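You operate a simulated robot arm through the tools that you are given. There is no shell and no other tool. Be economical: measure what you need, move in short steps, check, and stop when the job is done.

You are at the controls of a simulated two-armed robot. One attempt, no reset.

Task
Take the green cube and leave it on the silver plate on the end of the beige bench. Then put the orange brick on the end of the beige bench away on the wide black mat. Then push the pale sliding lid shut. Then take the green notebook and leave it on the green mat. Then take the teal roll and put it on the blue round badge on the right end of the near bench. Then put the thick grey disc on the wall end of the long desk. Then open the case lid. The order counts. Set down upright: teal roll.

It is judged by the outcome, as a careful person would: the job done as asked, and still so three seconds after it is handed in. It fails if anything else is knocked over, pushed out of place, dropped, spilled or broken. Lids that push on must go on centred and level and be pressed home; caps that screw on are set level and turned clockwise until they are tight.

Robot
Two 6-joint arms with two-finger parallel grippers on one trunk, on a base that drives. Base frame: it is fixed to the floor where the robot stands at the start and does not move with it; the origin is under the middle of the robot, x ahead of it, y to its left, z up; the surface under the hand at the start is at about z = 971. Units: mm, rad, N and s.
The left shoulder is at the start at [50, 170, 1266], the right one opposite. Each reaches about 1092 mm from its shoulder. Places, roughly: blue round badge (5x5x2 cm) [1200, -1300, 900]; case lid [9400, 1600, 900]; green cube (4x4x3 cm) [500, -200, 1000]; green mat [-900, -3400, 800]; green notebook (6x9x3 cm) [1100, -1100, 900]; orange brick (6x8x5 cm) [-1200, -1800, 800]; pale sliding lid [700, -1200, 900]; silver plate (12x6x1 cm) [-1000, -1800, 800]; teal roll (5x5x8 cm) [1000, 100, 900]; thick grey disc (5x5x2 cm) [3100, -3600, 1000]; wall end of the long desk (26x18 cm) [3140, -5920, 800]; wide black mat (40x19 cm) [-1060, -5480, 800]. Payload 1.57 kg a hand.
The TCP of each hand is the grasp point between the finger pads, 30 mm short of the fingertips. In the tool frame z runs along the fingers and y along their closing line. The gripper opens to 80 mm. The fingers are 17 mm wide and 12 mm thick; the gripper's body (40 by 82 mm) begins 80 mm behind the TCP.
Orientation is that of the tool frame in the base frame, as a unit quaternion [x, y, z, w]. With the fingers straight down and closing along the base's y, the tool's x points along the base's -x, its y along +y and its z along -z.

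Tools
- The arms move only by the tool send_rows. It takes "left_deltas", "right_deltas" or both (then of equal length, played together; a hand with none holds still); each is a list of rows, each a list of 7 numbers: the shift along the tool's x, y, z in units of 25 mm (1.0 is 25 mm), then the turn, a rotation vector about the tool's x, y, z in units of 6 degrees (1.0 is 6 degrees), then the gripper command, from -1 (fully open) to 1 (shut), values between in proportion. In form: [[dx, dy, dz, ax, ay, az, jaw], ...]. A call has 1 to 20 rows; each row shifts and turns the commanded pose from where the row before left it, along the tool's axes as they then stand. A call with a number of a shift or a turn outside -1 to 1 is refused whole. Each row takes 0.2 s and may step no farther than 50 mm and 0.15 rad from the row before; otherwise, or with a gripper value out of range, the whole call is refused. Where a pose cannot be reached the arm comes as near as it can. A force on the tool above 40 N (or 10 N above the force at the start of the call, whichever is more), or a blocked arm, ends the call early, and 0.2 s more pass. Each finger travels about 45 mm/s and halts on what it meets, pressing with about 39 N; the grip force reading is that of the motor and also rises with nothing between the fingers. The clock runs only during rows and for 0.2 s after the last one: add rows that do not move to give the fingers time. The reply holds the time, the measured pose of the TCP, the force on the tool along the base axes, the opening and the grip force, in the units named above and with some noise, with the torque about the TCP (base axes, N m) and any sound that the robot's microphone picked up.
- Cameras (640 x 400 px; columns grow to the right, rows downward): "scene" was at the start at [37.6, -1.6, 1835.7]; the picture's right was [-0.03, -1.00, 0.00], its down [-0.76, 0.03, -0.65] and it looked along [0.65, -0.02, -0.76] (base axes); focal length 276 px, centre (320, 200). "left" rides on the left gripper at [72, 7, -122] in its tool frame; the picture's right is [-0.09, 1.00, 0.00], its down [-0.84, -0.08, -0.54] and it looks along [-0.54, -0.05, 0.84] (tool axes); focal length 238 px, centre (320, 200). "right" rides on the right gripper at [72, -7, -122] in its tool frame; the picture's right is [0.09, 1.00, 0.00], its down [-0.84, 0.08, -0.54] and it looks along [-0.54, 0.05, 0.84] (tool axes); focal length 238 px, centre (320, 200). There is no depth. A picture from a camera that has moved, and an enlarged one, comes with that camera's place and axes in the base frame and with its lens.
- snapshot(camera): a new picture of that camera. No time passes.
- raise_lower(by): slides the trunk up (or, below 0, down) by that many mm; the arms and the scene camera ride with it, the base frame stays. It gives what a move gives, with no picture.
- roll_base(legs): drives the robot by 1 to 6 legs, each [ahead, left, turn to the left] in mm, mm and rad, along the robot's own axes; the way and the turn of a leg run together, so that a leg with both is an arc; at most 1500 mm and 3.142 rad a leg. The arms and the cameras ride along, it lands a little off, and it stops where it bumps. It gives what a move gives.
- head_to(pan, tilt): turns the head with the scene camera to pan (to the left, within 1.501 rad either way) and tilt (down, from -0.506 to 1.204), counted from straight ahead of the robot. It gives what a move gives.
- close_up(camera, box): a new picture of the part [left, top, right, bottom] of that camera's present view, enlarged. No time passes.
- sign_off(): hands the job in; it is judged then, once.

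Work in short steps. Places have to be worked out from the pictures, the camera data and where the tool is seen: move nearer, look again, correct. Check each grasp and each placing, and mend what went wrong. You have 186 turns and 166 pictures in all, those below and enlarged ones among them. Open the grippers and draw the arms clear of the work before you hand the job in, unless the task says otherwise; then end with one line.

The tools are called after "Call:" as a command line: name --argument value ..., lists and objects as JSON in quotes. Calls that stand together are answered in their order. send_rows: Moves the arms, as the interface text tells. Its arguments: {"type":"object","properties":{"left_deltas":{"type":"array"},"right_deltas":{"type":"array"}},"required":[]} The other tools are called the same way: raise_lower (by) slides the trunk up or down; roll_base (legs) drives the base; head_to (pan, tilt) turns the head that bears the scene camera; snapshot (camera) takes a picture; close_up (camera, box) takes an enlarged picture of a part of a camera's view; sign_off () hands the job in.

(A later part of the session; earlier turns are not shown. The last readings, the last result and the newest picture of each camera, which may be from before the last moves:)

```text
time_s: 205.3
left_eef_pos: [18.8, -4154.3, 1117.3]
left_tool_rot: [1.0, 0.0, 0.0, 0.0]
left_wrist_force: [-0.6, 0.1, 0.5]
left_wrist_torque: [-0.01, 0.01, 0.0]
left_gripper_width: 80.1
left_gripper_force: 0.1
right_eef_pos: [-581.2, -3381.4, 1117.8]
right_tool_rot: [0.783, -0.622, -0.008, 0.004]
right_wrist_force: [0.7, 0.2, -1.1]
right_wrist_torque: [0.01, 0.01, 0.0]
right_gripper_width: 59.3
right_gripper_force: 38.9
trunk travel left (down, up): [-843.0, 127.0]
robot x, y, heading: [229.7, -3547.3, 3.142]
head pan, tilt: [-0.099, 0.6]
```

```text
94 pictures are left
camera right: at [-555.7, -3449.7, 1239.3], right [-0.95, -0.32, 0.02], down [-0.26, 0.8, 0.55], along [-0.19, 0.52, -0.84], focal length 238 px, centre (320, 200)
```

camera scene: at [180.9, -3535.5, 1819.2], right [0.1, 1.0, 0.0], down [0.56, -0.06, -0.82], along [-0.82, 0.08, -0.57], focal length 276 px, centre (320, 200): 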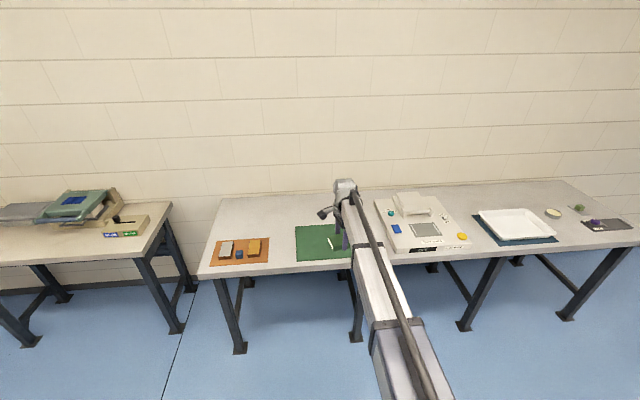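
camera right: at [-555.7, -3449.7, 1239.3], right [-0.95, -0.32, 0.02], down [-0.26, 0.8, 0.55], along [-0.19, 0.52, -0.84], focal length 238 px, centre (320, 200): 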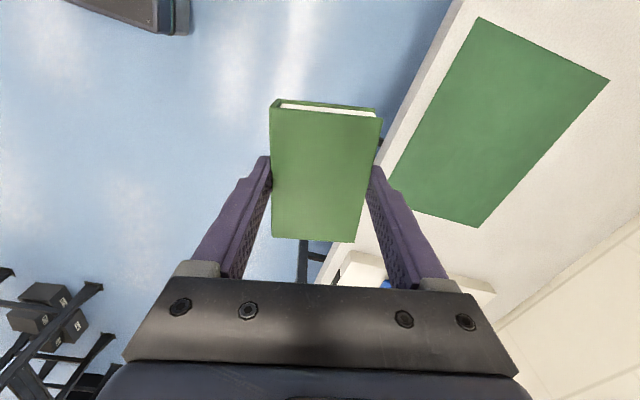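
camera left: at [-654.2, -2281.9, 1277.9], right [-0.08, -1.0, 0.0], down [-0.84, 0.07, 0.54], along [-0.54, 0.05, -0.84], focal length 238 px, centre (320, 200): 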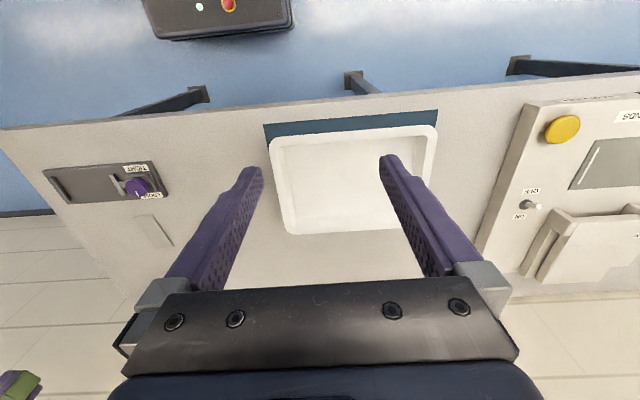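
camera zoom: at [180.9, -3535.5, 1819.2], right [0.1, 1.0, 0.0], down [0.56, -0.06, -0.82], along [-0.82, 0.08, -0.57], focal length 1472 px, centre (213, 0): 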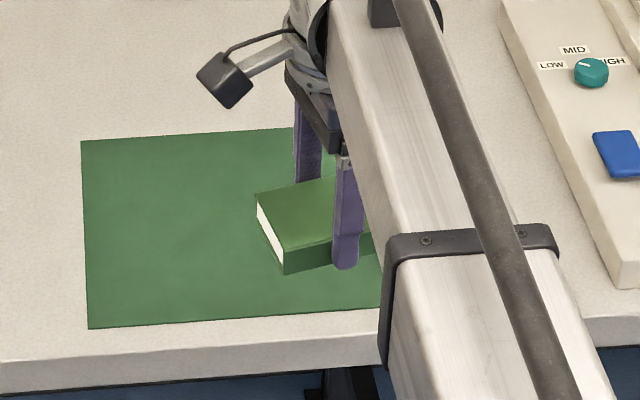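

The mat is empty and centred at (-907, -3390). I'll drive forward 325 mm and lower.

Call:
roll_base --legs '[[325, 0, 0]]'

Call:
raise_lower --by -240

Call:
snapshot --camera "right"

Call:
snapshot --camera "scene"

```text
time_s: 207.4
left_eef_pos: [-302.7, -4151.8, 1117.5]
left_tool_rot: [1.0, -0.002, 0.001, -0.001]
left_wrist_force: [-0.5, 0.1, 0.3]
left_wrist_torque: [-0.01, -0.02, -0.03]
left_gripper_width: 80.0
left_gripper_force: 0.0
right_eef_pos: [-901.1, -3378.3, 1116.2]
right_tool_rot: [0.783, -0.622, -0.006, 0.005]
right_wrist_force: [-0.2, 0.8, -0.2]
right_wrist_torque: [-0.02, 0.02, 0.01]
right_gripper_width: 59.3
right_gripper_force: 39.1
trunk travel left (down, up): [-843.0, 127.0]
robot x, y, heading: [-91.2, -3545.7, 3.137]
head pan, tilt: [-0.099, 0.6]
```

```text
time_s: 209.9
left_eef_pos: [-299.8, -4152.5, 878.1]
left_tool_rot: [1.0, -0.002, -0.001, -0.001]
left_wrist_force: [0.2, -0.4, 0.1]
left_wrist_torque: [-0.02, -0.05, 0.01]
left_gripper_width: 79.9
left_gripper_force: 0.1
right_eef_pos: [-899.2, -3377.9, 877.2]
right_tool_rot: [0.782, -0.623, -0.007, 0.005]
right_wrist_force: [-0.9, 0.2, 1.3]
right_wrist_torque: [-0.02, 0.0, 0.01]
right_gripper_width: 59.1
right_gripper_force: 38.9
trunk travel left (down, up): [-603.0, 367.0]
robot x, y, heading: [-93.6, -3545.7, 3.138]
head pan, tilt: [-0.099, 0.6]
```

```text
93 pictures are left
camera right: at [-875.0, -3446.8, 999.2], right [-0.95, -0.31, 0.02], down [-0.25, 0.8, 0.55], along [-0.19, 0.52, -0.84], focal length 238 px, centre (320, 200)
```

right: 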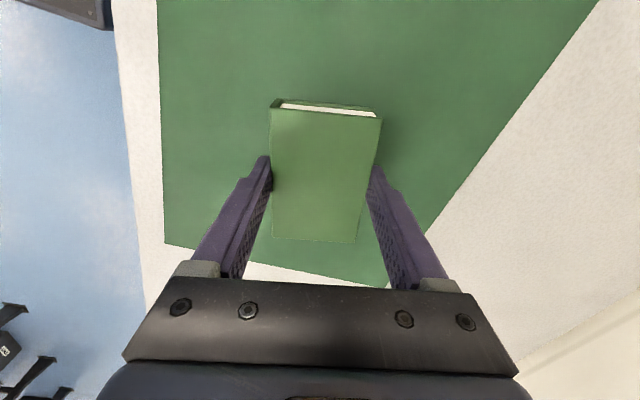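

```text
92 pictures are left
camera scene: at [-138.7, -3534.8, 1579.2], right [0.1, 0.99, 0.0], down [0.56, -0.06, -0.83], along [-0.82, 0.08, -0.56], focal length 276 px, centre (320, 200)
```

scene: 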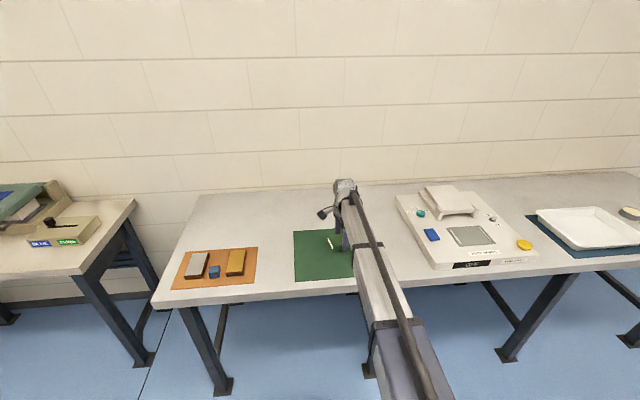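

The notebook is over the mat. I'll lower to about 838 and then feel for contact.

Call:
raise_lower --by -38

Call:
raise_lower --by -3

```text
time_s: 210.7
left_eef_pos: [-302.1, -4152.5, 840.1]
left_tool_rot: [1.0, -0.002, 0.0, -0.001]
left_wrist_force: [0.2, -0.4, -0.5]
left_wrist_torque: [0.0, 0.01, 0.02]
left_gripper_width: 80.3
left_gripper_force: 0.0
right_eef_pos: [-899.6, -3376.8, 839.7]
right_tool_rot: [0.782, -0.623, -0.008, 0.005]
right_wrist_force: [-0.1, 0.3, -0.4]
right_wrist_torque: [-0.01, 0.04, -0.02]
right_gripper_width: 59.1
right_gripper_force: 38.7
trunk travel left (down, up): [-565.0, 405.0]
robot x, y, heading: [-92.5, -3544.8, 3.14]
head pan, tilt: [-0.099, 0.6]
```

```text
time_s: 211.2
left_eef_pos: [-302.3, -4152.6, 836.5]
left_tool_rot: [1.0, -0.002, 0.001, -0.001]
left_wrist_force: [0.3, -0.7, -0.1]
left_wrist_torque: [-0.01, -0.02, -0.02]
left_gripper_width: 80.0
left_gripper_force: 0.1
right_eef_pos: [-900.3, -3378.1, 836.4]
right_tool_rot: [0.783, -0.622, -0.007, 0.006]
right_wrist_force: [0.3, 0.2, -0.3]
right_wrist_torque: [0.03, 0.01, -0.02]
right_gripper_width: 59.5
right_gripper_force: 38.8
trunk travel left (down, up): [-562.0, 408.0]
robot x, y, heading: [-86.6, -3546.4, 3.136]
head pan, tilt: [-0.099, 0.6]
```

No contact yet; I'll lower 2 mm more.

Call:
raise_lower --by -2

```text
time_s: 211.8
left_eef_pos: [-301.1, -4152.7, 834.9]
left_tool_rot: [1.0, -0.002, 0.0, -0.001]
left_wrist_force: [-0.4, -0.4, 0.9]
left_wrist_torque: [0.0, 0.05, 0.02]
left_gripper_width: 80.0
left_gripper_force: 0.0
right_eef_pos: [-898.5, -3378.2, 837.5]
right_tool_rot: [0.782, -0.623, -0.008, 0.005]
right_wrist_force: [-6.9, 1.4, 24.5]
right_wrist_torque: [-0.18, -0.59, -0.03]
right_gripper_width: 59.1
right_gripper_force: 38.7
trunk travel left (down, up): [-560.0, 410.0]
robot x, y, heading: [-93.3, -3546.5, 3.135]
head pan, tilt: [-0.099, 0.6]
```

Contact (24 N). I'll ease up 1.5 mm, release, and lift.

Call:
raise_lower --by 1.5

Call:
send_rows --right_deltas '[[0, 0, 0, 0, 0, 0, -0.5], [0, 0, 0, 0, 0, 0, -0.7], [0, 0, 0, 0, 0, 0, -0.9], [0, 0, 0, 0, 0, 0, -0.9]]'

Call:
raise_lower --by 150

Call:
snapshot --camera "right"

```text
time_s: 212.3
left_eef_pos: [-302.2, -4152.9, 836.7]
left_tool_rot: [1.0, -0.002, 0.0, 0.0]
left_wrist_force: [0.7, -0.4, 0.4]
left_wrist_torque: [-0.01, 0.01, -0.03]
left_gripper_width: 79.9
left_gripper_force: 0.1
right_eef_pos: [-898.9, -3378.1, 835.6]
right_tool_rot: [0.783, -0.623, -0.007, 0.004]
right_wrist_force: [-1.1, 0.9, 6.7]
right_wrist_torque: [-0.04, -0.19, 0.01]
right_gripper_width: 59.2
right_gripper_force: 39.1
trunk travel left (down, up): [-561.0, 409.0]
robot x, y, heading: [-90.1, -3546.5, 3.141]
head pan, tilt: [-0.099, 0.6]
```

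```text
time_s: 213.3
left_eef_pos: [-302.1, -4151.4, 836.9]
left_tool_rot: [1.0, -0.002, 0.0, -0.001]
left_wrist_force: [0.2, 0.3, -0.3]
left_wrist_torque: [0.01, 0.01, 0.01]
left_gripper_width: 79.9
left_gripper_force: 0.0
right_eef_pos: [-899.4, -3377.7, 836.9]
right_tool_rot: [0.782, -0.623, -0.008, 0.005]
right_wrist_force: [-0.2, -0.3, 0.7]
right_wrist_torque: [-0.03, 0.01, -0.02]
right_gripper_width: 75.9
right_gripper_force: 0.0
trunk travel left (down, up): [-561.0, 409.0]
robot x, y, heading: [-88.0, -3542.8, 3.136]
head pan, tilt: [-0.099, 0.6]
```

```text
time_s: 215.0
left_eef_pos: [-302.0, -4151.4, 986.5]
left_tool_rot: [1.0, -0.002, 0.0, -0.001]
left_wrist_force: [-0.8, -0.6, -0.4]
left_wrist_torque: [-0.01, -0.04, 0.0]
left_gripper_width: 79.9
left_gripper_force: 0.1
right_eef_pos: [-899.7, -3377.3, 986.4]
right_tool_rot: [0.783, -0.622, -0.008, 0.006]
right_wrist_force: [-0.7, 0.2, -0.4]
right_wrist_torque: [0.0, -0.02, -0.02]
right_gripper_width: 76.0
right_gripper_force: 0.0
trunk travel left (down, up): [-711.0, 259.0]
robot x, y, heading: [-92.9, -3545.1, 3.14]
head pan, tilt: [-0.099, 0.6]
```

```text
91 pictures are left
camera right: at [-875.0, -3446.8, 1107.6], right [-0.95, -0.31, 0.02], down [-0.25, 0.8, 0.55], along [-0.19, 0.52, -0.84], focal length 238 px, centre (320, 200)
```

right: 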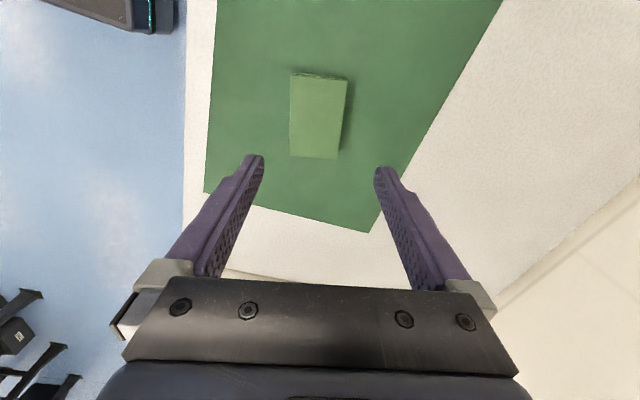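

The notebook lies on the green mat. Next is the teal roll at the near bench's left end (~(985, 92)), which I'll approach from that end. First I raise up, back off, turn to face -y, and bring the left hand back in front.

Call:
raise_lower --by 150

Call:
roll_base --legs '[[-350, 0, 0], [0, 0, 1.571], [0, -400, 0]]'

Call:
send_rows --left_deltas '[[-1, 0, 0, 0, 0, 0, -1], [-1, 0, 0, 0, 0, 0, -1], [-1, 0, 0, 0, 0, 0, -1], [-1, 0, 0, 0, 0, 0, -1], [-1, 0, 0, 0, 0, 0, -1], [-1, 0, 0, 0, 0, 0, -1], [-1, -1, 0, 0, 0, 0, -1], [-1, -1, 0, 0, 0, 0, -1], [-0.5, -1, 0, 0, 0, 0, -1], [0, -1, 0, 0, 0, 0, -1], [0, -1, 0, 0, 0, 0, -1], [0, -1, 0, 0, 0, 0, -1], [0, -1, 0, 0, 0, 0, -1], [0, -1, 0, 0, 0, 0, -1], [0, -1, 0, 0, 0, 0, -1], [0, -1, 0, 0, 0, 0, -1], [0, -1, 0, 0, 0, 0, -1]]' --right_deltas '[[0, 0, 0, 0, 0, -1, -1], [0, 0, 0, 0, 0, -1, -1], [0, 0, 0, 0, 0, -1, -1], [0, 0, 0, 0, 0, -1, -1], [0, 0, 0, 0, 0, -1, -1], [0, 0, 0, 0, 0, -1, -1], [0, 0, 0, 0, 0, -1, -1], [0, 0, 0, 0, 0, -1, -1], [0, 0, 0, 0, 0, -1, -1], [0, 0, 0, 0, 0, -1, -1], [0, 0, 0, 0, 0, -1, -1], [0, 0, 0, 0, 0, -1, -1], [0, 0, 0, 0, 0, -0.8, -1], [1, 0, 0, 0, 0, 0, -1], [1, 0, 0, 0, 0, 0, -1], [1, 0, 0, 0, 0, 0, -1], [1, 0, 0, 0, 0, 0, -1]]'

```text
time_s: 216.8
left_eef_pos: [-302.0, -4153.0, 1137.5]
left_tool_rot: [1.0, -0.002, 0.0, -0.001]
left_wrist_force: [0.2, -0.1, -0.1]
left_wrist_torque: [0.0, 0.0, 0.02]
left_gripper_width: 80.0
left_gripper_force: 0.0
right_eef_pos: [-899.4, -3378.4, 1135.5]
right_tool_rot: [0.783, -0.622, -0.007, 0.005]
right_wrist_force: [-0.7, 0.8, -0.8]
right_wrist_torque: [0.03, 0.01, -0.02]
right_gripper_width: 76.2
right_gripper_force: 0.0
trunk travel left (down, up): [-861.0, 109.0]
robot x, y, heading: [-89.3, -3544.8, 3.135]
head pan, tilt: [-0.099, 0.6]
```

```text
time_s: 224.9
left_eef_pos: [468.1, -3758.6, 1137.7]
left_tool_rot: [0.713, 0.701, 0.0, 0.0]
left_wrist_force: [0.2, -0.2, -0.2]
left_wrist_torque: [0.01, -0.01, -0.03]
left_gripper_width: 80.1
left_gripper_force: 0.1
right_eef_pos: [-314.0, -4344.6, 1135.8]
right_tool_rot: [0.994, 0.106, -0.002, 0.008]
right_wrist_force: [-1.0, 0.1, 0.2]
right_wrist_torque: [-0.01, -0.02, 0.0]
right_gripper_width: 75.9
right_gripper_force: 0.0
trunk travel left (down, up): [-861.0, 109.0]
robot x, y, heading: [-133.8, -3539.8, -1.585]
head pan, tilt: [-0.099, 0.6]
```

```text
time_s: 228.5
left_eef_pos: [189.3, -3967.1, 1136.2]
left_tool_rot: [0.713, 0.701, 0.001, -0.002]
left_wrist_force: [-0.3, 1.0, -0.1]
left_wrist_torque: [0.01, -0.01, -0.01]
left_gripper_width: 80.2
left_gripper_force: 0.0
right_eef_pos: [-312.8, -4245.0, 1137.0]
right_tool_rot: [0.713, 0.701, -0.008, 0.006]
right_wrist_force: [0.0, -0.9, 0.0]
right_wrist_torque: [0.01, 0.01, 0.01]
right_gripper_width: 80.0
right_gripper_force: 0.1
trunk travel left (down, up): [-861.0, 109.0]
robot x, y, heading: [-136.5, -3540.0, -1.586]
head pan, tilt: [-0.099, 0.6]
```

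I'll straighten the heading and back up along +y to beyond the bench's left end.

Call:
roll_base --legs '[[0, 0, 0.015], [-1500, 0, 0], [-1500, 0, 0]]'

Call:
roll_base --legs '[[-1500, 0, 0], [-200, 0, 0]]'

Call:
head_to --pan 0.9 --tilt 0.6

Call:
snapshot --camera "scene"

```text
time_s: 243.5
left_eef_pos: [178.7, -911.3, 1136.2]
left_tool_rot: [0.706, 0.709, 0.0, -0.001]
left_wrist_force: [-0.1, 0.2, 0.6]
left_wrist_torque: [0.01, 0.01, -0.04]
left_gripper_width: 80.1
left_gripper_force: 0.1
right_eef_pos: [-317.9, -1201.6, 1136.6]
right_tool_rot: [0.705, 0.709, -0.008, 0.006]
right_wrist_force: [-0.4, -0.5, 0.3]
right_wrist_torque: [-0.04, 0.02, -0.05]
right_gripper_width: 80.0
right_gripper_force: 0.1
trunk travel left (down, up): [-861.0, 109.0]
robot x, y, heading: [-158.3, -489.2, -1.566]
head pan, tilt: [-0.099, 0.6]
```

```text
time_s: 252.3
left_eef_pos: [174.7, 831.2, 1137.1]
left_tool_rot: [0.707, 0.707, 0.0, -0.001]
left_wrist_force: [-0.3, 0.1, 0.3]
left_wrist_torque: [-0.04, 0.05, 0.02]
left_gripper_width: 79.9
left_gripper_force: 0.1
right_eef_pos: [-324.3, 544.5, 1137.4]
right_tool_rot: [0.707, 0.707, -0.008, 0.006]
right_wrist_force: [0.8, 0.0, -0.3]
right_wrist_torque: [0.0, 0.01, -0.01]
right_gripper_width: 79.8
right_gripper_force: 0.0
trunk travel left (down, up): [-861.0, 109.0]
robot x, y, heading: [-161.0, 1252.8, -1.569]
head pan, tilt: [-0.099, 0.6]
```

```text
time_s: 253.6
left_eef_pos: [175.0, 828.6, 1137.0]
left_tool_rot: [0.708, 0.707, 0.001, -0.002]
left_wrist_force: [0.3, 0.5, -0.1]
left_wrist_torque: [0.0, -0.04, -0.02]
left_gripper_width: 79.8
left_gripper_force: 0.1
right_eef_pos: [-323.8, 541.2, 1136.3]
right_tool_rot: [0.707, 0.707, -0.007, 0.006]
right_wrist_force: [-0.2, 0.5, 0.2]
right_wrist_torque: [0.01, 0.01, 0.03]
right_gripper_width: 79.8
right_gripper_force: 0.0
trunk travel left (down, up): [-861.0, 109.0]
robot x, y, heading: [-160.9, 1257.0, -1.572]
head pan, tilt: [0.901, 0.6]
```

```text
90 pictures are left
camera scene: at [-89.6, 1239.0, 1837.7], right [-0.62, -0.78, 0.0], down [-0.44, 0.35, -0.83], along [0.65, -0.51, -0.56], focal length 276 px, centre (320, 200)
```

scene: 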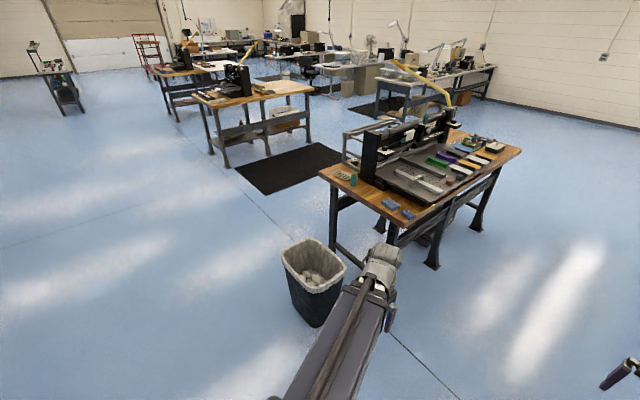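

The path is clear: the bin is near (870, 490). I'll strafe to x ≈ 1290, then move ahead a bit and look.

Call:
roll_base --legs '[[0, 1450, 0], [330, 0, 0]]'

Call:
head_to --pan -0.35 --tilt 0.75

Call:
snapshot --camera "scene"

Call:
snapshot --camera "right"

```text
time_s: 262.7
left_eef_pos: [1612.9, 481.3, 1136.0]
left_tool_rot: [0.714, 0.7, 0.002, -0.002]
left_wrist_force: [-0.3, -0.2, -0.2]
left_wrist_torque: [0.0, 0.03, -0.02]
left_gripper_width: 79.6
left_gripper_force: 0.1
right_eef_pos: [1109.3, 202.7, 1135.1]
right_tool_rot: [0.713, 0.701, -0.007, 0.005]
right_wrist_force: [0.0, 0.8, -0.5]
right_wrist_torque: [0.02, -0.01, -0.01]
right_gripper_width: 80.2
right_gripper_force: 0.0
trunk travel left (down, up): [-861.0, 109.0]
robot x, y, heading: [1286.4, 908.5, -1.581]
head pan, tilt: [0.901, 0.6]
stopped in leg 2: the robot was blocked; the commanded pose is now the measured one
```

```text
time_s: 264.1
left_eef_pos: [1612.6, 481.9, 1136.8]
left_tool_rot: [0.713, 0.701, 0.002, -0.001]
left_wrist_force: [0.1, 0.0, 0.3]
left_wrist_torque: [-0.03, -0.06, -0.03]
left_gripper_width: 79.7
left_gripper_force: 0.1
right_eef_pos: [1110.6, 203.5, 1135.7]
right_tool_rot: [0.713, 0.701, -0.007, 0.006]
right_wrist_force: [0.4, 0.0, 0.6]
right_wrist_torque: [0.0, 0.03, 0.03]
right_gripper_width: 80.0
right_gripper_force: 0.1
trunk travel left (down, up): [-861.0, 109.0]
robot x, y, heading: [1289.6, 911.3, -1.587]
head pan, tilt: [-0.351, 0.75]
```

```text
89 pictures are left
camera scene: at [1257.8, 874.9, 1824.8], right [-0.93, 0.36, 0.0], down [0.25, 0.64, -0.73], along [-0.26, -0.68, -0.68], focal length 276 px, centre (320, 200)
```

scene: 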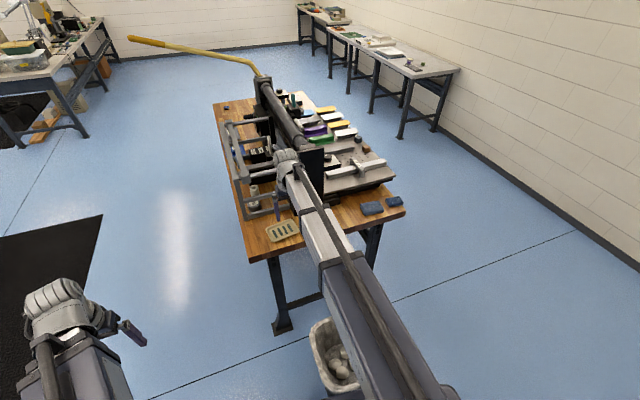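

```text
88 pictures are left
camera right: at [1104.6, 278.5, 1257.0], right [1.0, 0.07, 0.0], down [0.06, -0.83, 0.56], along [0.04, -0.56, -0.83], focal length 238 px, centre (320, 200)
```

right: 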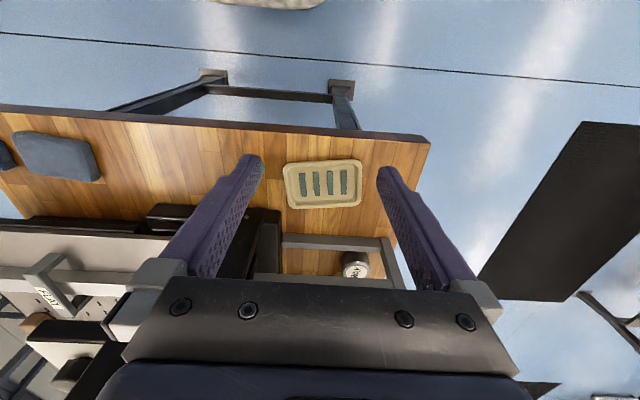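

The base was blocked at the end of that leg, likely by the bin at its front right corner. I'll back off, shift away from the bin, and look at it.

Call:
roll_base --legs '[[-60, 0, 0.012], [0, 200, 0]]'

Call:
head_to --pan -0.8 --tilt 0.8

Call:
snapshot --camera "scene"

```text
time_s: 266.2
left_eef_pos: [1814.8, 542.5, 1135.5]
left_tool_rot: [0.711, 0.704, 0.001, -0.002]
left_wrist_force: [-0.6, -0.3, 0.1]
left_wrist_torque: [-0.05, 0.02, -0.02]
left_gripper_width: 80.2
left_gripper_force: 0.0
right_eef_pos: [1315.4, 260.4, 1135.9]
right_tool_rot: [0.71, 0.704, -0.007, 0.005]
right_wrist_force: [1.5, 0.0, -0.8]
right_wrist_torque: [-0.02, 0.02, 0.01]
right_gripper_width: 79.9
right_gripper_force: 0.0
trunk travel left (down, up): [-861.0, 109.0]
robot x, y, heading: [1484.6, 967.1, -1.582]
head pan, tilt: [-0.351, 0.75]
```

```text
time_s: 267.1
left_eef_pos: [1814.1, 543.2, 1136.0]
left_tool_rot: [0.711, 0.703, 0.0, -0.001]
left_wrist_force: [-0.2, -0.1, -0.2]
left_wrist_torque: [0.02, 0.01, 0.02]
left_gripper_width: 80.0
left_gripper_force: 0.1
right_eef_pos: [1312.8, 260.0, 1136.3]
right_tool_rot: [0.71, 0.704, -0.006, 0.006]
right_wrist_force: [0.2, 0.5, 1.1]
right_wrist_torque: [0.02, -0.01, 0.02]
right_gripper_width: 80.0
right_gripper_force: 0.0
trunk travel left (down, up): [-861.0, 109.0]
robot x, y, heading: [1487.1, 968.6, -1.58]
head pan, tilt: [-0.799, 0.799]
```

```text
87 pictures are left
camera scene: at [1426.7, 953.7, 1820.8], right [-0.69, 0.72, 0.0], down [0.52, 0.5, -0.7], along [-0.5, -0.48, -0.72], focal length 276 px, centre (320, 200)
```

scene: 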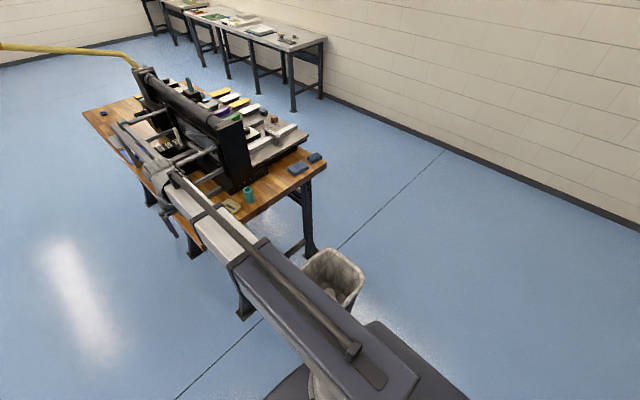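

The roll is visible next to the tray; the bin is clear of me now. I'll swing the hand toward x ≈ 985 at safe height, then drive ahead 150 mm.

Call:
send_rows --right_deltas '[[0, -1, 0, 0, 0, 0, -1], [0, -1, 0, 0, 0, 0, -1], [0, -1, 0, 0, 0, 0, -1], [0, -1, 0, 0, 0, 0, -1], [0, -1, 0, 0, 0, 0, -1], [0, -1, 0, 0, 0, 0, -1], [0, -1, 0, 0, 0, 0, -1], [0, -1, 0, 0, 0, 0, -1], [0, -1, 0, 0, 0, 0, -1], [0, -1, 0, 0, 0, 0, -1], [0, -1, 0, 0, 0, 0, -1], [0, -1, 0, 0, 0, 0, -1], [0, -1, 0, 0, 0, 0, -1], [0, 0, 0, 0, 0, 0, -1]]'

Call:
roll_base --legs '[[120, 0, 0.008]]'

Call:
snapshot --camera "right"

Call:
snapshot --camera "scene"

```text
time_s: 270.1
left_eef_pos: [1814.3, 542.7, 1137.3]
left_tool_rot: [0.711, 0.703, 0.0, -0.002]
left_wrist_force: [0.0, -0.3, 0.0]
left_wrist_torque: [-0.01, 0.02, 0.01]
left_gripper_width: 79.8
left_gripper_force: 0.0
right_eef_pos: [988.4, 263.4, 1139.0]
right_tool_rot: [0.71, 0.704, -0.007, 0.006]
right_wrist_force: [0.1, -0.4, -0.7]
right_wrist_torque: [-0.01, 0.02, 0.01]
right_gripper_width: 79.7
right_gripper_force: 0.0
trunk travel left (down, up): [-861.0, 109.0]
robot x, y, heading: [1485.5, 967.7, -1.577]
head pan, tilt: [-0.799, 0.799]
```

```text
time_s: 271.4
left_eef_pos: [1815.7, 423.8, 1134.3]
left_tool_rot: [0.708, 0.706, 0.001, -0.003]
left_wrist_force: [0.4, -0.1, -0.2]
left_wrist_torque: [0.04, -0.05, 0.03]
left_gripper_width: 80.2
left_gripper_force: 0.0
right_eef_pos: [993.8, 138.2, 1135.6]
right_tool_rot: [0.707, 0.707, -0.007, 0.006]
right_wrist_force: [0.0, -0.4, -0.9]
right_wrist_torque: [0.0, -0.03, -0.02]
right_gripper_width: 80.0
right_gripper_force: 0.0
trunk travel left (down, up): [-861.0, 109.0]
robot x, y, heading: [1486.5, 847.2, -1.571]
head pan, tilt: [-0.799, 0.799]
```

```text
86 pictures are left
camera right: at [987.3, 212.7, 1256.1], right [1.0, 0.09, 0.0], down [0.08, -0.83, 0.56], along [0.05, -0.55, -0.83], focal length 238 px, centre (320, 200)
```

right: 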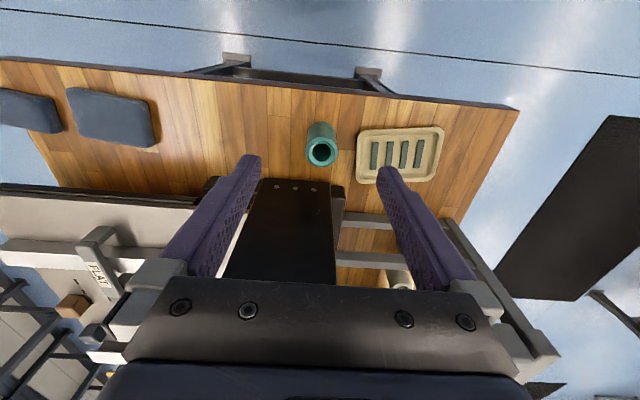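

```text
85 pictures are left
camera scene: at [1425.9, 832.4, 1820.8], right [-0.7, 0.72, 0.0], down [0.51, 0.5, -0.7], along [-0.5, -0.48, -0.72], focal length 276 px, centre (320, 200)
```

scene: 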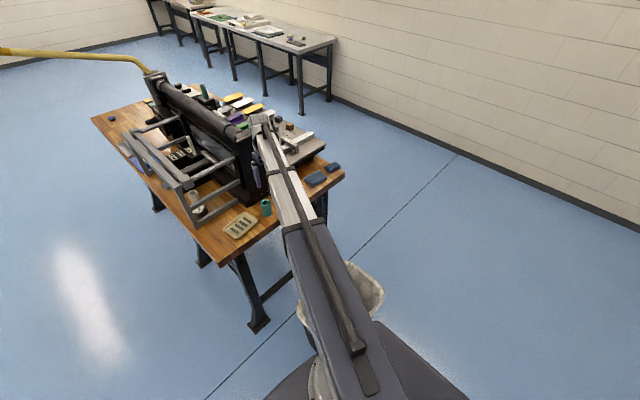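

The roll is at about (999, 95), and the press end wall stands some 75 mm behind it. I'll move the hand over it and lower in steps.

Call:
send_rows --right_deltas '[[-0.6, 0.1, 0, 0, 0, 0, -1], [-0.6, 0.1, 0, 0, 0, 0, -1], [-0.5, 0, 0, 0, 0, 0, -1], [0, 0, 0, 0, 0, 0, -1]]'

Call:
raise_lower --by -80

Call:
snapshot --camera "right"

Call:
close_up --camera "scene" --box '[180, 90, 360, 250]'

```text
time_s: 272.4
left_eef_pos: [1817.3, 427.5, 1134.7]
left_tool_rot: [0.708, 0.707, 0.001, -0.002]
left_wrist_force: [0.5, 0.9, 0.1]
left_wrist_torque: [-0.02, 0.0, -0.01]
left_gripper_width: 80.0
left_gripper_force: 0.1
right_eef_pos: [998.4, 97.0, 1135.8]
right_tool_rot: [0.707, 0.708, -0.006, 0.006]
right_wrist_force: [0.6, 0.7, 0.1]
right_wrist_torque: [0.01, 0.01, -0.01]
right_gripper_width: 80.0
right_gripper_force: 0.0
trunk travel left (down, up): [-861.0, 109.0]
robot x, y, heading: [1482.8, 850.9, -1.572]
head pan, tilt: [-0.799, 0.799]
```

```text
time_s: 273.5
left_eef_pos: [1817.0, 426.3, 1056.1]
left_tool_rot: [0.708, 0.707, 0.001, -0.002]
left_wrist_force: [-0.4, -0.1, 0.8]
left_wrist_torque: [0.0, 0.0, -0.01]
left_gripper_width: 79.9
left_gripper_force: 0.1
right_eef_pos: [997.9, 98.0, 1055.0]
right_tool_rot: [0.707, 0.707, -0.007, 0.006]
right_wrist_force: [0.1, 0.4, 0.1]
right_wrist_torque: [-0.02, 0.01, 0.01]
right_gripper_width: 80.0
right_gripper_force: 0.3
trunk travel left (down, up): [-781.0, 189.0]
robot x, y, heading: [1483.2, 850.4, -1.57]
head pan, tilt: [-0.799, 0.799]
```

```text
84 pictures are left
camera right: at [992.2, 171.7, 1177.1], right [1.0, 0.09, 0.0], down [0.08, -0.83, 0.56], along [0.05, -0.55, -0.83], focal length 238 px, centre (320, 200)
```

right: 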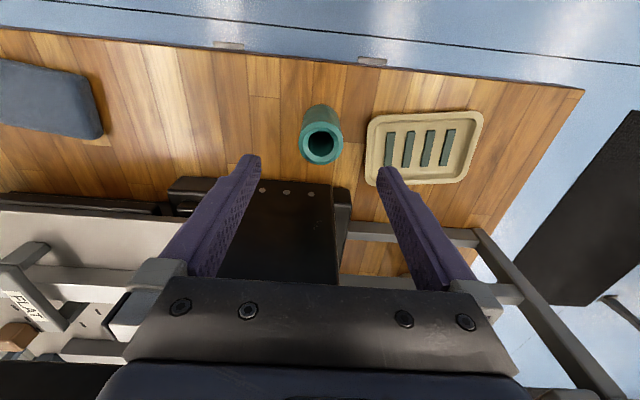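

```text
2.50 times, centred on (270, 170) of scene
camera zoom: at [1425.9, 834.8, 1740.9], right [-0.7, 0.72, 0.0], down [0.51, 0.5, -0.7], along [-0.5, -0.49, -0.72], focal length 690 px, centre (445, 275)
```

zoom: 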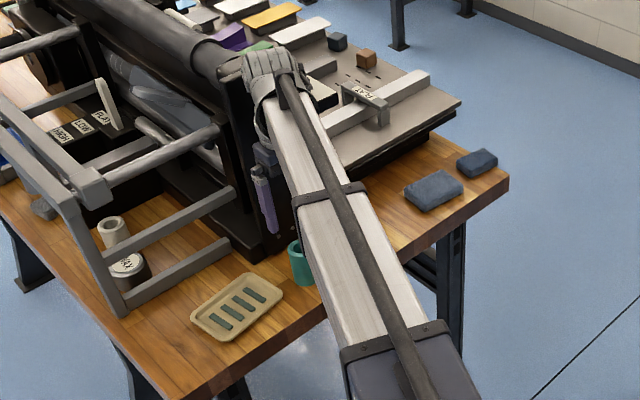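

Slight correction (-6 mm in y), then I'll lower in two steps to TCP ≈ 938.

Call:
send_rows --right_deltas '[[-0.22, 0.08, 0, 0, 0, 0, -1], [0, 0, 0, 0, 0, 0, -1]]'

Call:
raise_lower --by -70

Call:
snapshot --camera "right"

```text
time_s: 274.1
left_eef_pos: [1816.4, 427.2, 1056.2]
left_tool_rot: [0.707, 0.707, 0.001, -0.002]
left_wrist_force: [0.2, 0.7, 0.1]
left_wrist_torque: [-0.06, 0.03, 0.01]
left_gripper_width: 80.1
left_gripper_force: 0.1
right_eef_pos: [999.7, 91.4, 1056.4]
right_tool_rot: [0.707, 0.707, -0.007, 0.005]
right_wrist_force: [-0.4, 0.6, -0.5]
right_wrist_torque: [-0.04, -0.03, 0.02]
right_gripper_width: 80.1
right_gripper_force: 0.0
trunk travel left (down, up): [-781.0, 189.0]
robot x, y, heading: [1484.4, 852.4, -1.575]
head pan, tilt: [-0.799, 0.799]
```

```text
time_s: 275.2
left_eef_pos: [1816.9, 427.7, 985.7]
left_tool_rot: [0.708, 0.707, 0.0, -0.002]
left_wrist_force: [0.1, 1.1, 1.1]
left_wrist_torque: [0.0, 0.03, 0.0]
left_gripper_width: 79.8
left_gripper_force: 0.1
right_eef_pos: [1000.4, 92.2, 986.5]
right_tool_rot: [0.708, 0.707, -0.007, 0.006]
right_wrist_force: [-0.6, -0.2, 0.0]
right_wrist_torque: [0.02, -0.02, -0.02]
right_gripper_width: 79.8
right_gripper_force: 0.1
trunk travel left (down, up): [-711.0, 259.0]
robot x, y, heading: [1482.8, 848.7, -1.573]
head pan, tilt: [-0.799, 0.799]
```

```text
82 pictures are left
camera right: at [994.1, 166.4, 1107.1], right [1.0, 0.09, 0.0], down [0.08, -0.83, 0.56], along [0.05, -0.56, -0.83], focal length 238 px, centre (320, 200)
```

right: 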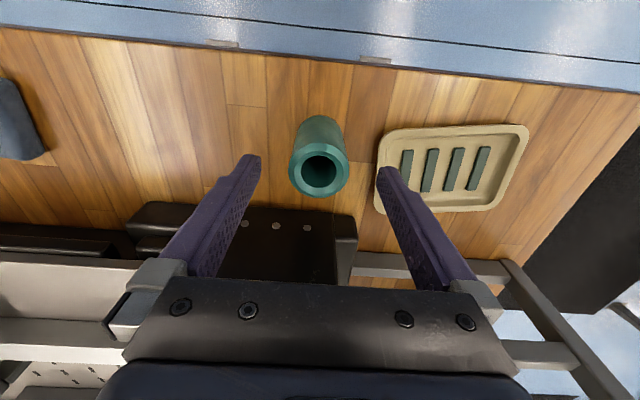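

Centred well. I'll lower 48 mm and grip.

Call:
raise_lower --by -48

Call:
send_rows --right_deltas '[[0, 0, 0, 0, 0, 0, 0], [0, 0, 0, 0, 0, 0, 0.5], [0, 0, 0, 0, 0, 0, 1], [0, 0, 0, 0, 0, 0, 1], [0, 0, 0, 0, 0, 0, 1]]'

Call:
snapshot --camera "right"

```text
time_s: 276.1
left_eef_pos: [1815.9, 426.6, 938.8]
left_tool_rot: [0.708, 0.706, 0.0, -0.001]
left_wrist_force: [0.2, 0.2, 1.4]
left_wrist_torque: [-0.01, -0.04, 0.0]
left_gripper_width: 80.0
left_gripper_force: 0.2
right_eef_pos: [1001.1, 91.7, 938.1]
right_tool_rot: [0.708, 0.706, -0.006, 0.005]
right_wrist_force: [0.2, 0.4, 0.0]
right_wrist_torque: [-0.01, 0.01, 0.03]
right_gripper_width: 80.0
right_gripper_force: 0.1
trunk travel left (down, up): [-663.0, 307.0]
robot x, y, heading: [1485.8, 851.7, -1.571]
head pan, tilt: [-0.799, 0.799]
```

```text
time_s: 277.3
left_eef_pos: [1816.5, 425.5, 937.7]
left_tool_rot: [0.707, 0.707, 0.0, -0.002]
left_wrist_force: [0.5, 0.2, 0.4]
left_wrist_torque: [0.0, 0.0, -0.03]
left_gripper_width: 80.1
left_gripper_force: 0.2
right_eef_pos: [1001.0, 91.7, 939.2]
right_tool_rot: [0.707, 0.707, -0.006, 0.004]
right_wrist_force: [0.6, -0.6, 0.5]
right_wrist_torque: [-0.02, -0.1, -0.02]
right_gripper_width: 43.1
right_gripper_force: 37.8
trunk travel left (down, up): [-663.0, 307.0]
robot x, y, heading: [1485.2, 849.3, -1.57]
head pan, tilt: [-0.799, 0.799]
```

```text
81 pictures are left
camera right: at [994.1, 166.2, 1059.0], right [1.0, 0.09, 0.0], down [0.08, -0.83, 0.56], along [0.05, -0.55, -0.83], focal length 238 px, centre (320, 200)
```

right: 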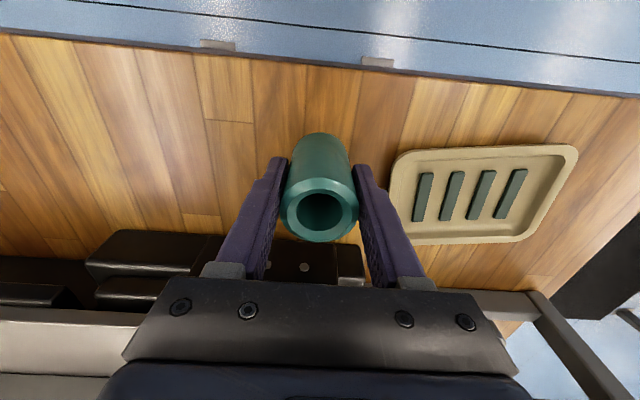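

The roll is gripped (43 mm). I'll lift straight up 195 mm, then pull the hand back toward the robot.

Call:
raise_lower --by 195

Call:
send_rows --right_deltas '[[1, 0, 0, 0, 0, 0, 1], [1, 0, 0, 0, 0, 0, 1], [1, 0, 0, 0, 0, 0, 1], [1, 0, 0, 0, 0, 0, 1], [1, 1, 0, 0, 0, 0, 1], [0, 1, 0, 0, 0, 0, 1], [0, 1, 0, 0, 0, 0, 1], [0, 1, 0, 0, 0, 0, 1], [0, 1, 0, 0, 0, 0, 1], [0, 1, 0, 0, 0, 0, 1], [0, 1, 0, 0, 0, 0, 1], [0, 1, 0, 0, 0, 0, 1], [0, 1, 0, 0, 0, 0, 1]]'

Call:
snapshot --camera "right"

```text
time_s: 279.4
left_eef_pos: [1817.3, 426.2, 1132.8]
left_tool_rot: [0.707, 0.707, 0.0, -0.001]
left_wrist_force: [0.2, 0.0, 0.9]
left_wrist_torque: [0.0, 0.01, 0.02]
left_gripper_width: 80.0
left_gripper_force: 0.1
right_eef_pos: [1000.8, 92.7, 1132.7]
right_tool_rot: [0.707, 0.707, -0.007, 0.006]
right_wrist_force: [-0.7, -0.6, -0.8]
right_wrist_torque: [-0.01, 0.01, 0.02]
right_gripper_width: 43.0
right_gripper_force: 39.0
trunk travel left (down, up): [-858.0, 112.0]
robot x, y, heading: [1480.5, 847.2, -1.568]
head pan, tilt: [-0.799, 0.799]
```

```text
time_s: 282.2
left_eef_pos: [1817.8, 426.4, 1132.7]
left_tool_rot: [0.708, 0.707, 0.001, -0.002]
left_wrist_force: [0.1, -0.3, 0.0]
left_wrist_torque: [0.02, 0.04, 0.01]
left_gripper_width: 79.9
left_gripper_force: 0.1
right_eef_pos: [1227.3, 217.8, 1134.4]
right_tool_rot: [0.707, 0.707, -0.007, 0.005]
right_wrist_force: [-0.1, 0.2, -0.4]
right_wrist_torque: [-0.01, -0.01, 0.01]
right_gripper_width: 43.0
right_gripper_force: 38.8
trunk travel left (down, up): [-858.0, 112.0]
robot x, y, heading: [1483.0, 847.6, -1.574]
head pan, tilt: [-0.799, 0.799]
```

```text
80 pictures are left
camera right: at [1221.7, 291.5, 1254.0], right [1.0, 0.09, 0.0], down [0.08, -0.83, 0.56], along [0.05, -0.55, -0.83], focal length 238 px, centre (320, 200)
```

right: 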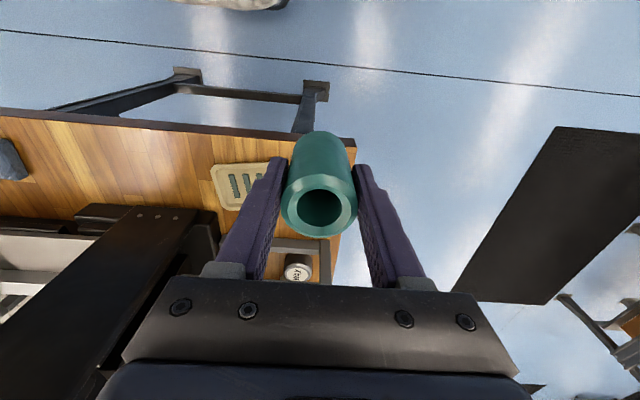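

The roll is held upright. I'll back off to y ≈ 1250, strafe to the near side, and recheck the bin from the same viewpoint as before.

Call:
roll_base --legs '[[-405, 0, 0], [0, -1000, 0], [0, -640, 0]]'

Call:
head_to --pan 0.9 --tilt 0.6

Call:
snapshot --camera "scene"

```text
time_s: 292.9
left_eef_pos: [142.7, 863.0, 1133.9]
left_tool_rot: [0.715, 0.699, 0.001, -0.002]
left_wrist_force: [-0.9, 0.4, 0.6]
left_wrist_torque: [-0.01, 0.0, 0.0]
left_gripper_width: 80.0
left_gripper_force: 0.1
right_eef_pos: [-451.1, 665.6, 1132.5]
right_tool_rot: [0.714, 0.7, -0.007, 0.006]
right_wrist_force: [0.1, -0.1, -0.9]
right_wrist_torque: [0.0, 0.01, 0.01]
right_gripper_width: 43.0
right_gripper_force: 38.6
trunk travel left (down, up): [-858.0, 112.0]
robot x, y, heading: [-180.1, 1297.2, -1.587]
head pan, tilt: [-0.799, 0.799]
```

```text
time_s: 294.6
left_eef_pos: [142.5, 864.0, 1132.8]
left_tool_rot: [0.714, 0.7, 0.001, -0.002]
left_wrist_force: [-0.6, -0.1, 0.8]
left_wrist_torque: [0.0, -0.03, -0.03]
left_gripper_width: 80.3
left_gripper_force: 0.1
right_eef_pos: [-451.0, 666.1, 1133.0]
right_tool_rot: [0.714, 0.7, -0.006, 0.005]
right_wrist_force: [0.1, 0.4, -1.2]
right_wrist_torque: [0.0, -0.04, 0.0]
right_gripper_width: 42.8
right_gripper_force: 39.0
trunk travel left (down, up): [-858.0, 112.0]
robot x, y, heading: [-183.2, 1292.6, -1.591]
head pan, tilt: [0.901, 0.6]
```

```text
79 pictures are left
camera scene: at [-112.6, 1278.1, 1834.7], right [-0.64, -0.77, 0.0], down [-0.44, 0.36, -0.83], along [0.64, -0.53, -0.56], focal length 276 px, centre (320, 200)
```

scene: 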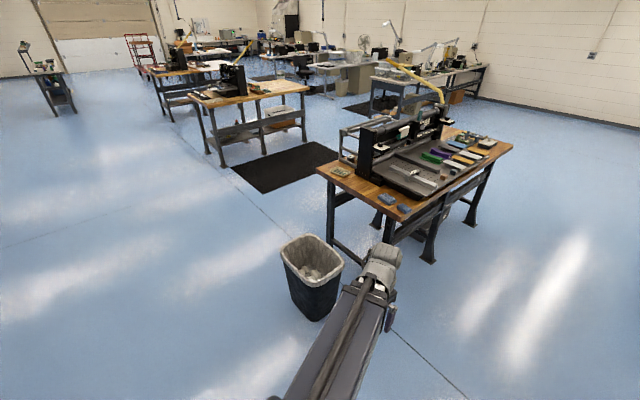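

The bin hasn't visibly moved (within measurement error) and stands upright. Now I'll drive around to the right end of the near bench and turn to face it.

Call:
roll_base --legs '[[0, 0, 0.018], [1500, 0, 0], [1500, 0, 0], [790, 0, 0]]'

Call:
roll_base --legs '[[0, 1210, 0], [0, 0, 3.14]]'

Call:
head_to --pan 0.0 --tilt 0.65

Call:
snapshot --camera "scene"

```text
time_s: 313.0
left_eef_pos: [70.3, -2880.5, 1133.3]
left_tool_rot: [0.716, 0.698, 0.0, -0.002]
left_wrist_force: [-0.3, -0.9, 0.2]
left_wrist_torque: [0.0, 0.0, 0.0]
left_gripper_width: 80.0
left_gripper_force: 0.1
right_eef_pos: [-523.2, -3077.2, 1132.6]
right_tool_rot: [0.715, 0.699, -0.007, 0.006]
right_wrist_force: [0.1, -0.7, -1.1]
right_wrist_torque: [0.01, 0.0, -0.01]
right_gripper_width: 42.6
right_gripper_force: 39.4
trunk travel left (down, up): [-858.0, 112.0]
robot x, y, heading: [-254.2, -2450.5, -1.597]
head pan, tilt: [0.901, 0.6]
```

```text
time_s: 326.4
left_eef_pos: [671.0, -2033.6, 1133.0]
left_tool_rot: [-0.675, 0.737, -0.002, -0.001]
left_wrist_force: [-0.2, 0.3, -0.3]
left_wrist_torque: [-0.01, 0.03, -0.03]
left_gripper_width: 79.9
left_gripper_force: 0.2
right_eef_pos: [1275.7, -1874.2, 1133.9]
right_tool_rot: [-0.676, 0.737, 0.006, 0.007]
right_wrist_force: [0.1, 0.4, -0.7]
right_wrist_torque: [0.0, 0.0, 0.0]
right_gripper_width: 42.8
right_gripper_force: 39.1
trunk travel left (down, up): [-858.0, 112.0]
robot x, y, heading: [966.3, -2481.4, 1.488]
head pan, tilt: [0.901, 0.6]
```

```text
time_s: 327.6
left_eef_pos: [671.7, -2032.3, 1133.1]
left_tool_rot: [-0.676, 0.737, -0.002, -0.001]
left_wrist_force: [0.0, 0.0, 0.0]
left_wrist_torque: [-0.01, 0.01, 0.0]
left_gripper_width: 80.0
left_gripper_force: 0.0
right_eef_pos: [1276.6, -1874.3, 1133.2]
right_tool_rot: [-0.676, 0.737, 0.005, 0.008]
right_wrist_force: [0.0, 0.6, 0.4]
right_wrist_torque: [-0.02, 0.01, -0.01]
right_gripper_width: 42.9
right_gripper_force: 39.1
trunk travel left (down, up): [-858.0, 112.0]
robot x, y, heading: [964.3, -2482.4, 1.486]
head pan, tilt: [0.0, 0.649]
```

```text
78 pictures are left
camera scene: at [970.7, -2434.8, 1830.4], right [1.0, -0.09, 0.0], down [-0.05, -0.6, -0.8], along [0.07, 0.79, -0.6], focal length 276 px, centre (320, 200)
```

scene: 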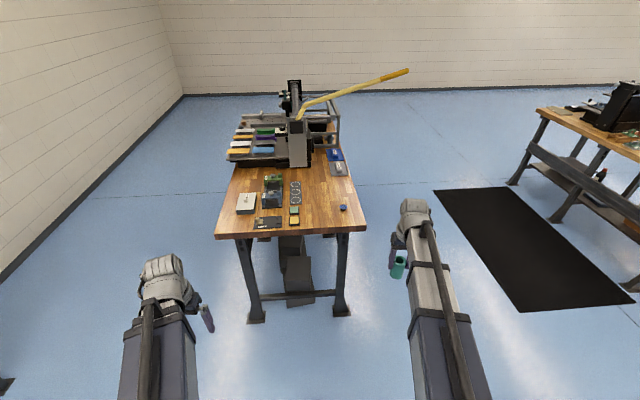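

I'll straighten up, shift slightly left and drive to the bench end so the hand comes over the badge.

Call:
roll_base --legs '[[0, 0, 0.085], [0, 25, 0], [530, 0, 0]]'

Call:
snapshot --camera "right"

Call:
close_up --camera "scene" --box '[220, 180, 460, 340]'

```text
time_s: 331.6
left_eef_pos: [611.1, -1531.1, 1132.0]
left_tool_rot: [-0.706, 0.708, -0.002, 0.0]
left_wrist_force: [-0.4, -0.4, -0.1]
left_wrist_torque: [0.0, -0.01, 0.0]
left_gripper_width: 80.0
left_gripper_force: 0.1
right_eef_pos: [1200.6, -1322.2, 1132.8]
right_tool_rot: [-0.706, 0.708, 0.006, 0.007]
right_wrist_force: [-0.1, -0.1, -1.0]
right_wrist_torque: [0.01, 0.05, 0.03]
right_gripper_width: 42.8
right_gripper_force: 39.6
trunk travel left (down, up): [-858.0, 112.0]
robot x, y, heading: [944.2, -1957.0, 1.57]
head pan, tilt: [0.0, 0.649]
```

```text
77 pictures are left
camera right: at [1206.1, -1396.8, 1253.6], right [-1.0, -0.09, 0.0], down [-0.08, 0.83, 0.56], along [-0.05, 0.55, -0.83], focal length 238 px, centre (320, 200)
```

right: 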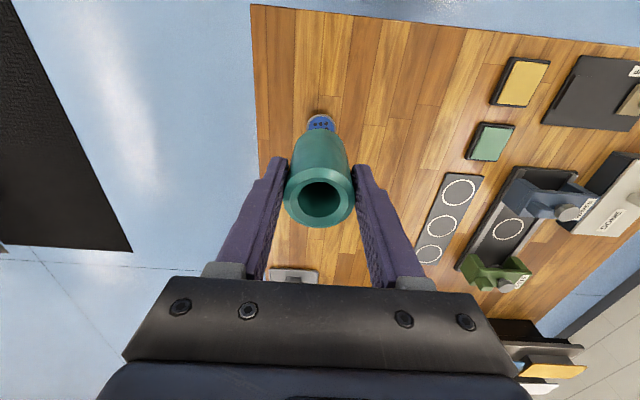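

```text
2.50 times, centred on (340, 260) of scene
camera zoom: at [942.5, -1906.2, 1830.4], right [1.0, 0.0, 0.0], down [0.0, -0.61, -0.8], along [0.0, 0.8, -0.61], focal length 690 px, centre (270, 50)
```

zoom: 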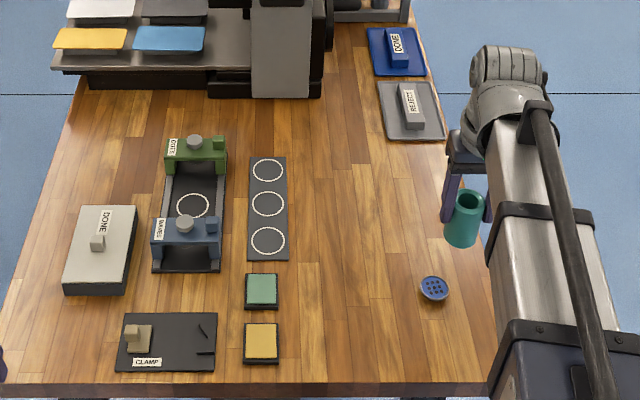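

The lid is visibly shut. The badge is at about (1192, -1287). I'll move the hand 70 mm beyond it and lower some, so the camera sees the badge unobstructed for precise centring.

Call:
send_rows --right_deltas '[[-0.9, 0.1, 0, 0, 0, 0, 1], [-0.9, 0.1, 0, 0, 0, 0, 1], [-0.9, 0.1, 0, 0, 0, 0, 1], [0, 0, 0, 0, 0, 0, 1]]'

Call:
raise_lower --by -100

Call:
close_up --camera "right" --box '[220, 40, 420, 240]'

```text
time_s: 332.6
left_eef_pos: [609.6, -1532.2, 1133.2]
left_tool_rot: [-0.706, 0.708, -0.001, -0.001]
left_wrist_force: [-0.4, 0.5, 0.5]
left_wrist_torque: [0.0, 0.04, 0.04]
left_gripper_width: 80.2
left_gripper_force: 0.0
right_eef_pos: [1192.0, -1255.6, 1133.1]
right_tool_rot: [-0.706, 0.708, 0.007, 0.008]
right_wrist_force: [0.5, -1.2, -0.9]
right_wrist_torque: [-0.03, 0.0, -0.01]
right_gripper_width: 42.9
right_gripper_force: 38.6
trunk travel left (down, up): [-858.0, 112.0]
robot x, y, heading: [940.8, -1951.7, 1.567]
head pan, tilt: [0.0, 0.649]
```

```text
time_s: 333.9
left_eef_pos: [610.6, -1531.4, 1034.4]
left_tool_rot: [-0.706, 0.708, -0.002, -0.001]
left_wrist_force: [-0.9, -0.1, 0.2]
left_wrist_torque: [0.02, 0.03, 0.03]
left_gripper_width: 80.0
left_gripper_force: 0.1
right_eef_pos: [1191.5, -1255.8, 1033.4]
right_tool_rot: [-0.707, 0.707, 0.006, 0.007]
right_wrist_force: [0.0, 0.0, -0.7]
right_wrist_torque: [-0.01, -0.03, 0.01]
right_gripper_width: 42.9
right_gripper_force: 38.9
trunk travel left (down, up): [-758.0, 212.0]
robot x, y, heading: [942.0, -1953.5, 1.568]
head pan, tilt: [0.0, 0.649]
```

```text
2.00 times, centred on (320, 140) of right
camera zoom: at [1199.0, -1330.2, 1154.1], right [-1.0, -0.09, 0.0], down [-0.08, 0.83, 0.56], along [-0.05, 0.56, -0.83], focal length 477 px, centre (320, 320)
```

zoom: 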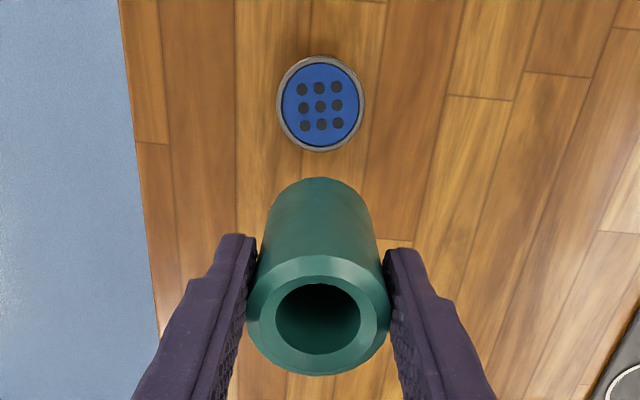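

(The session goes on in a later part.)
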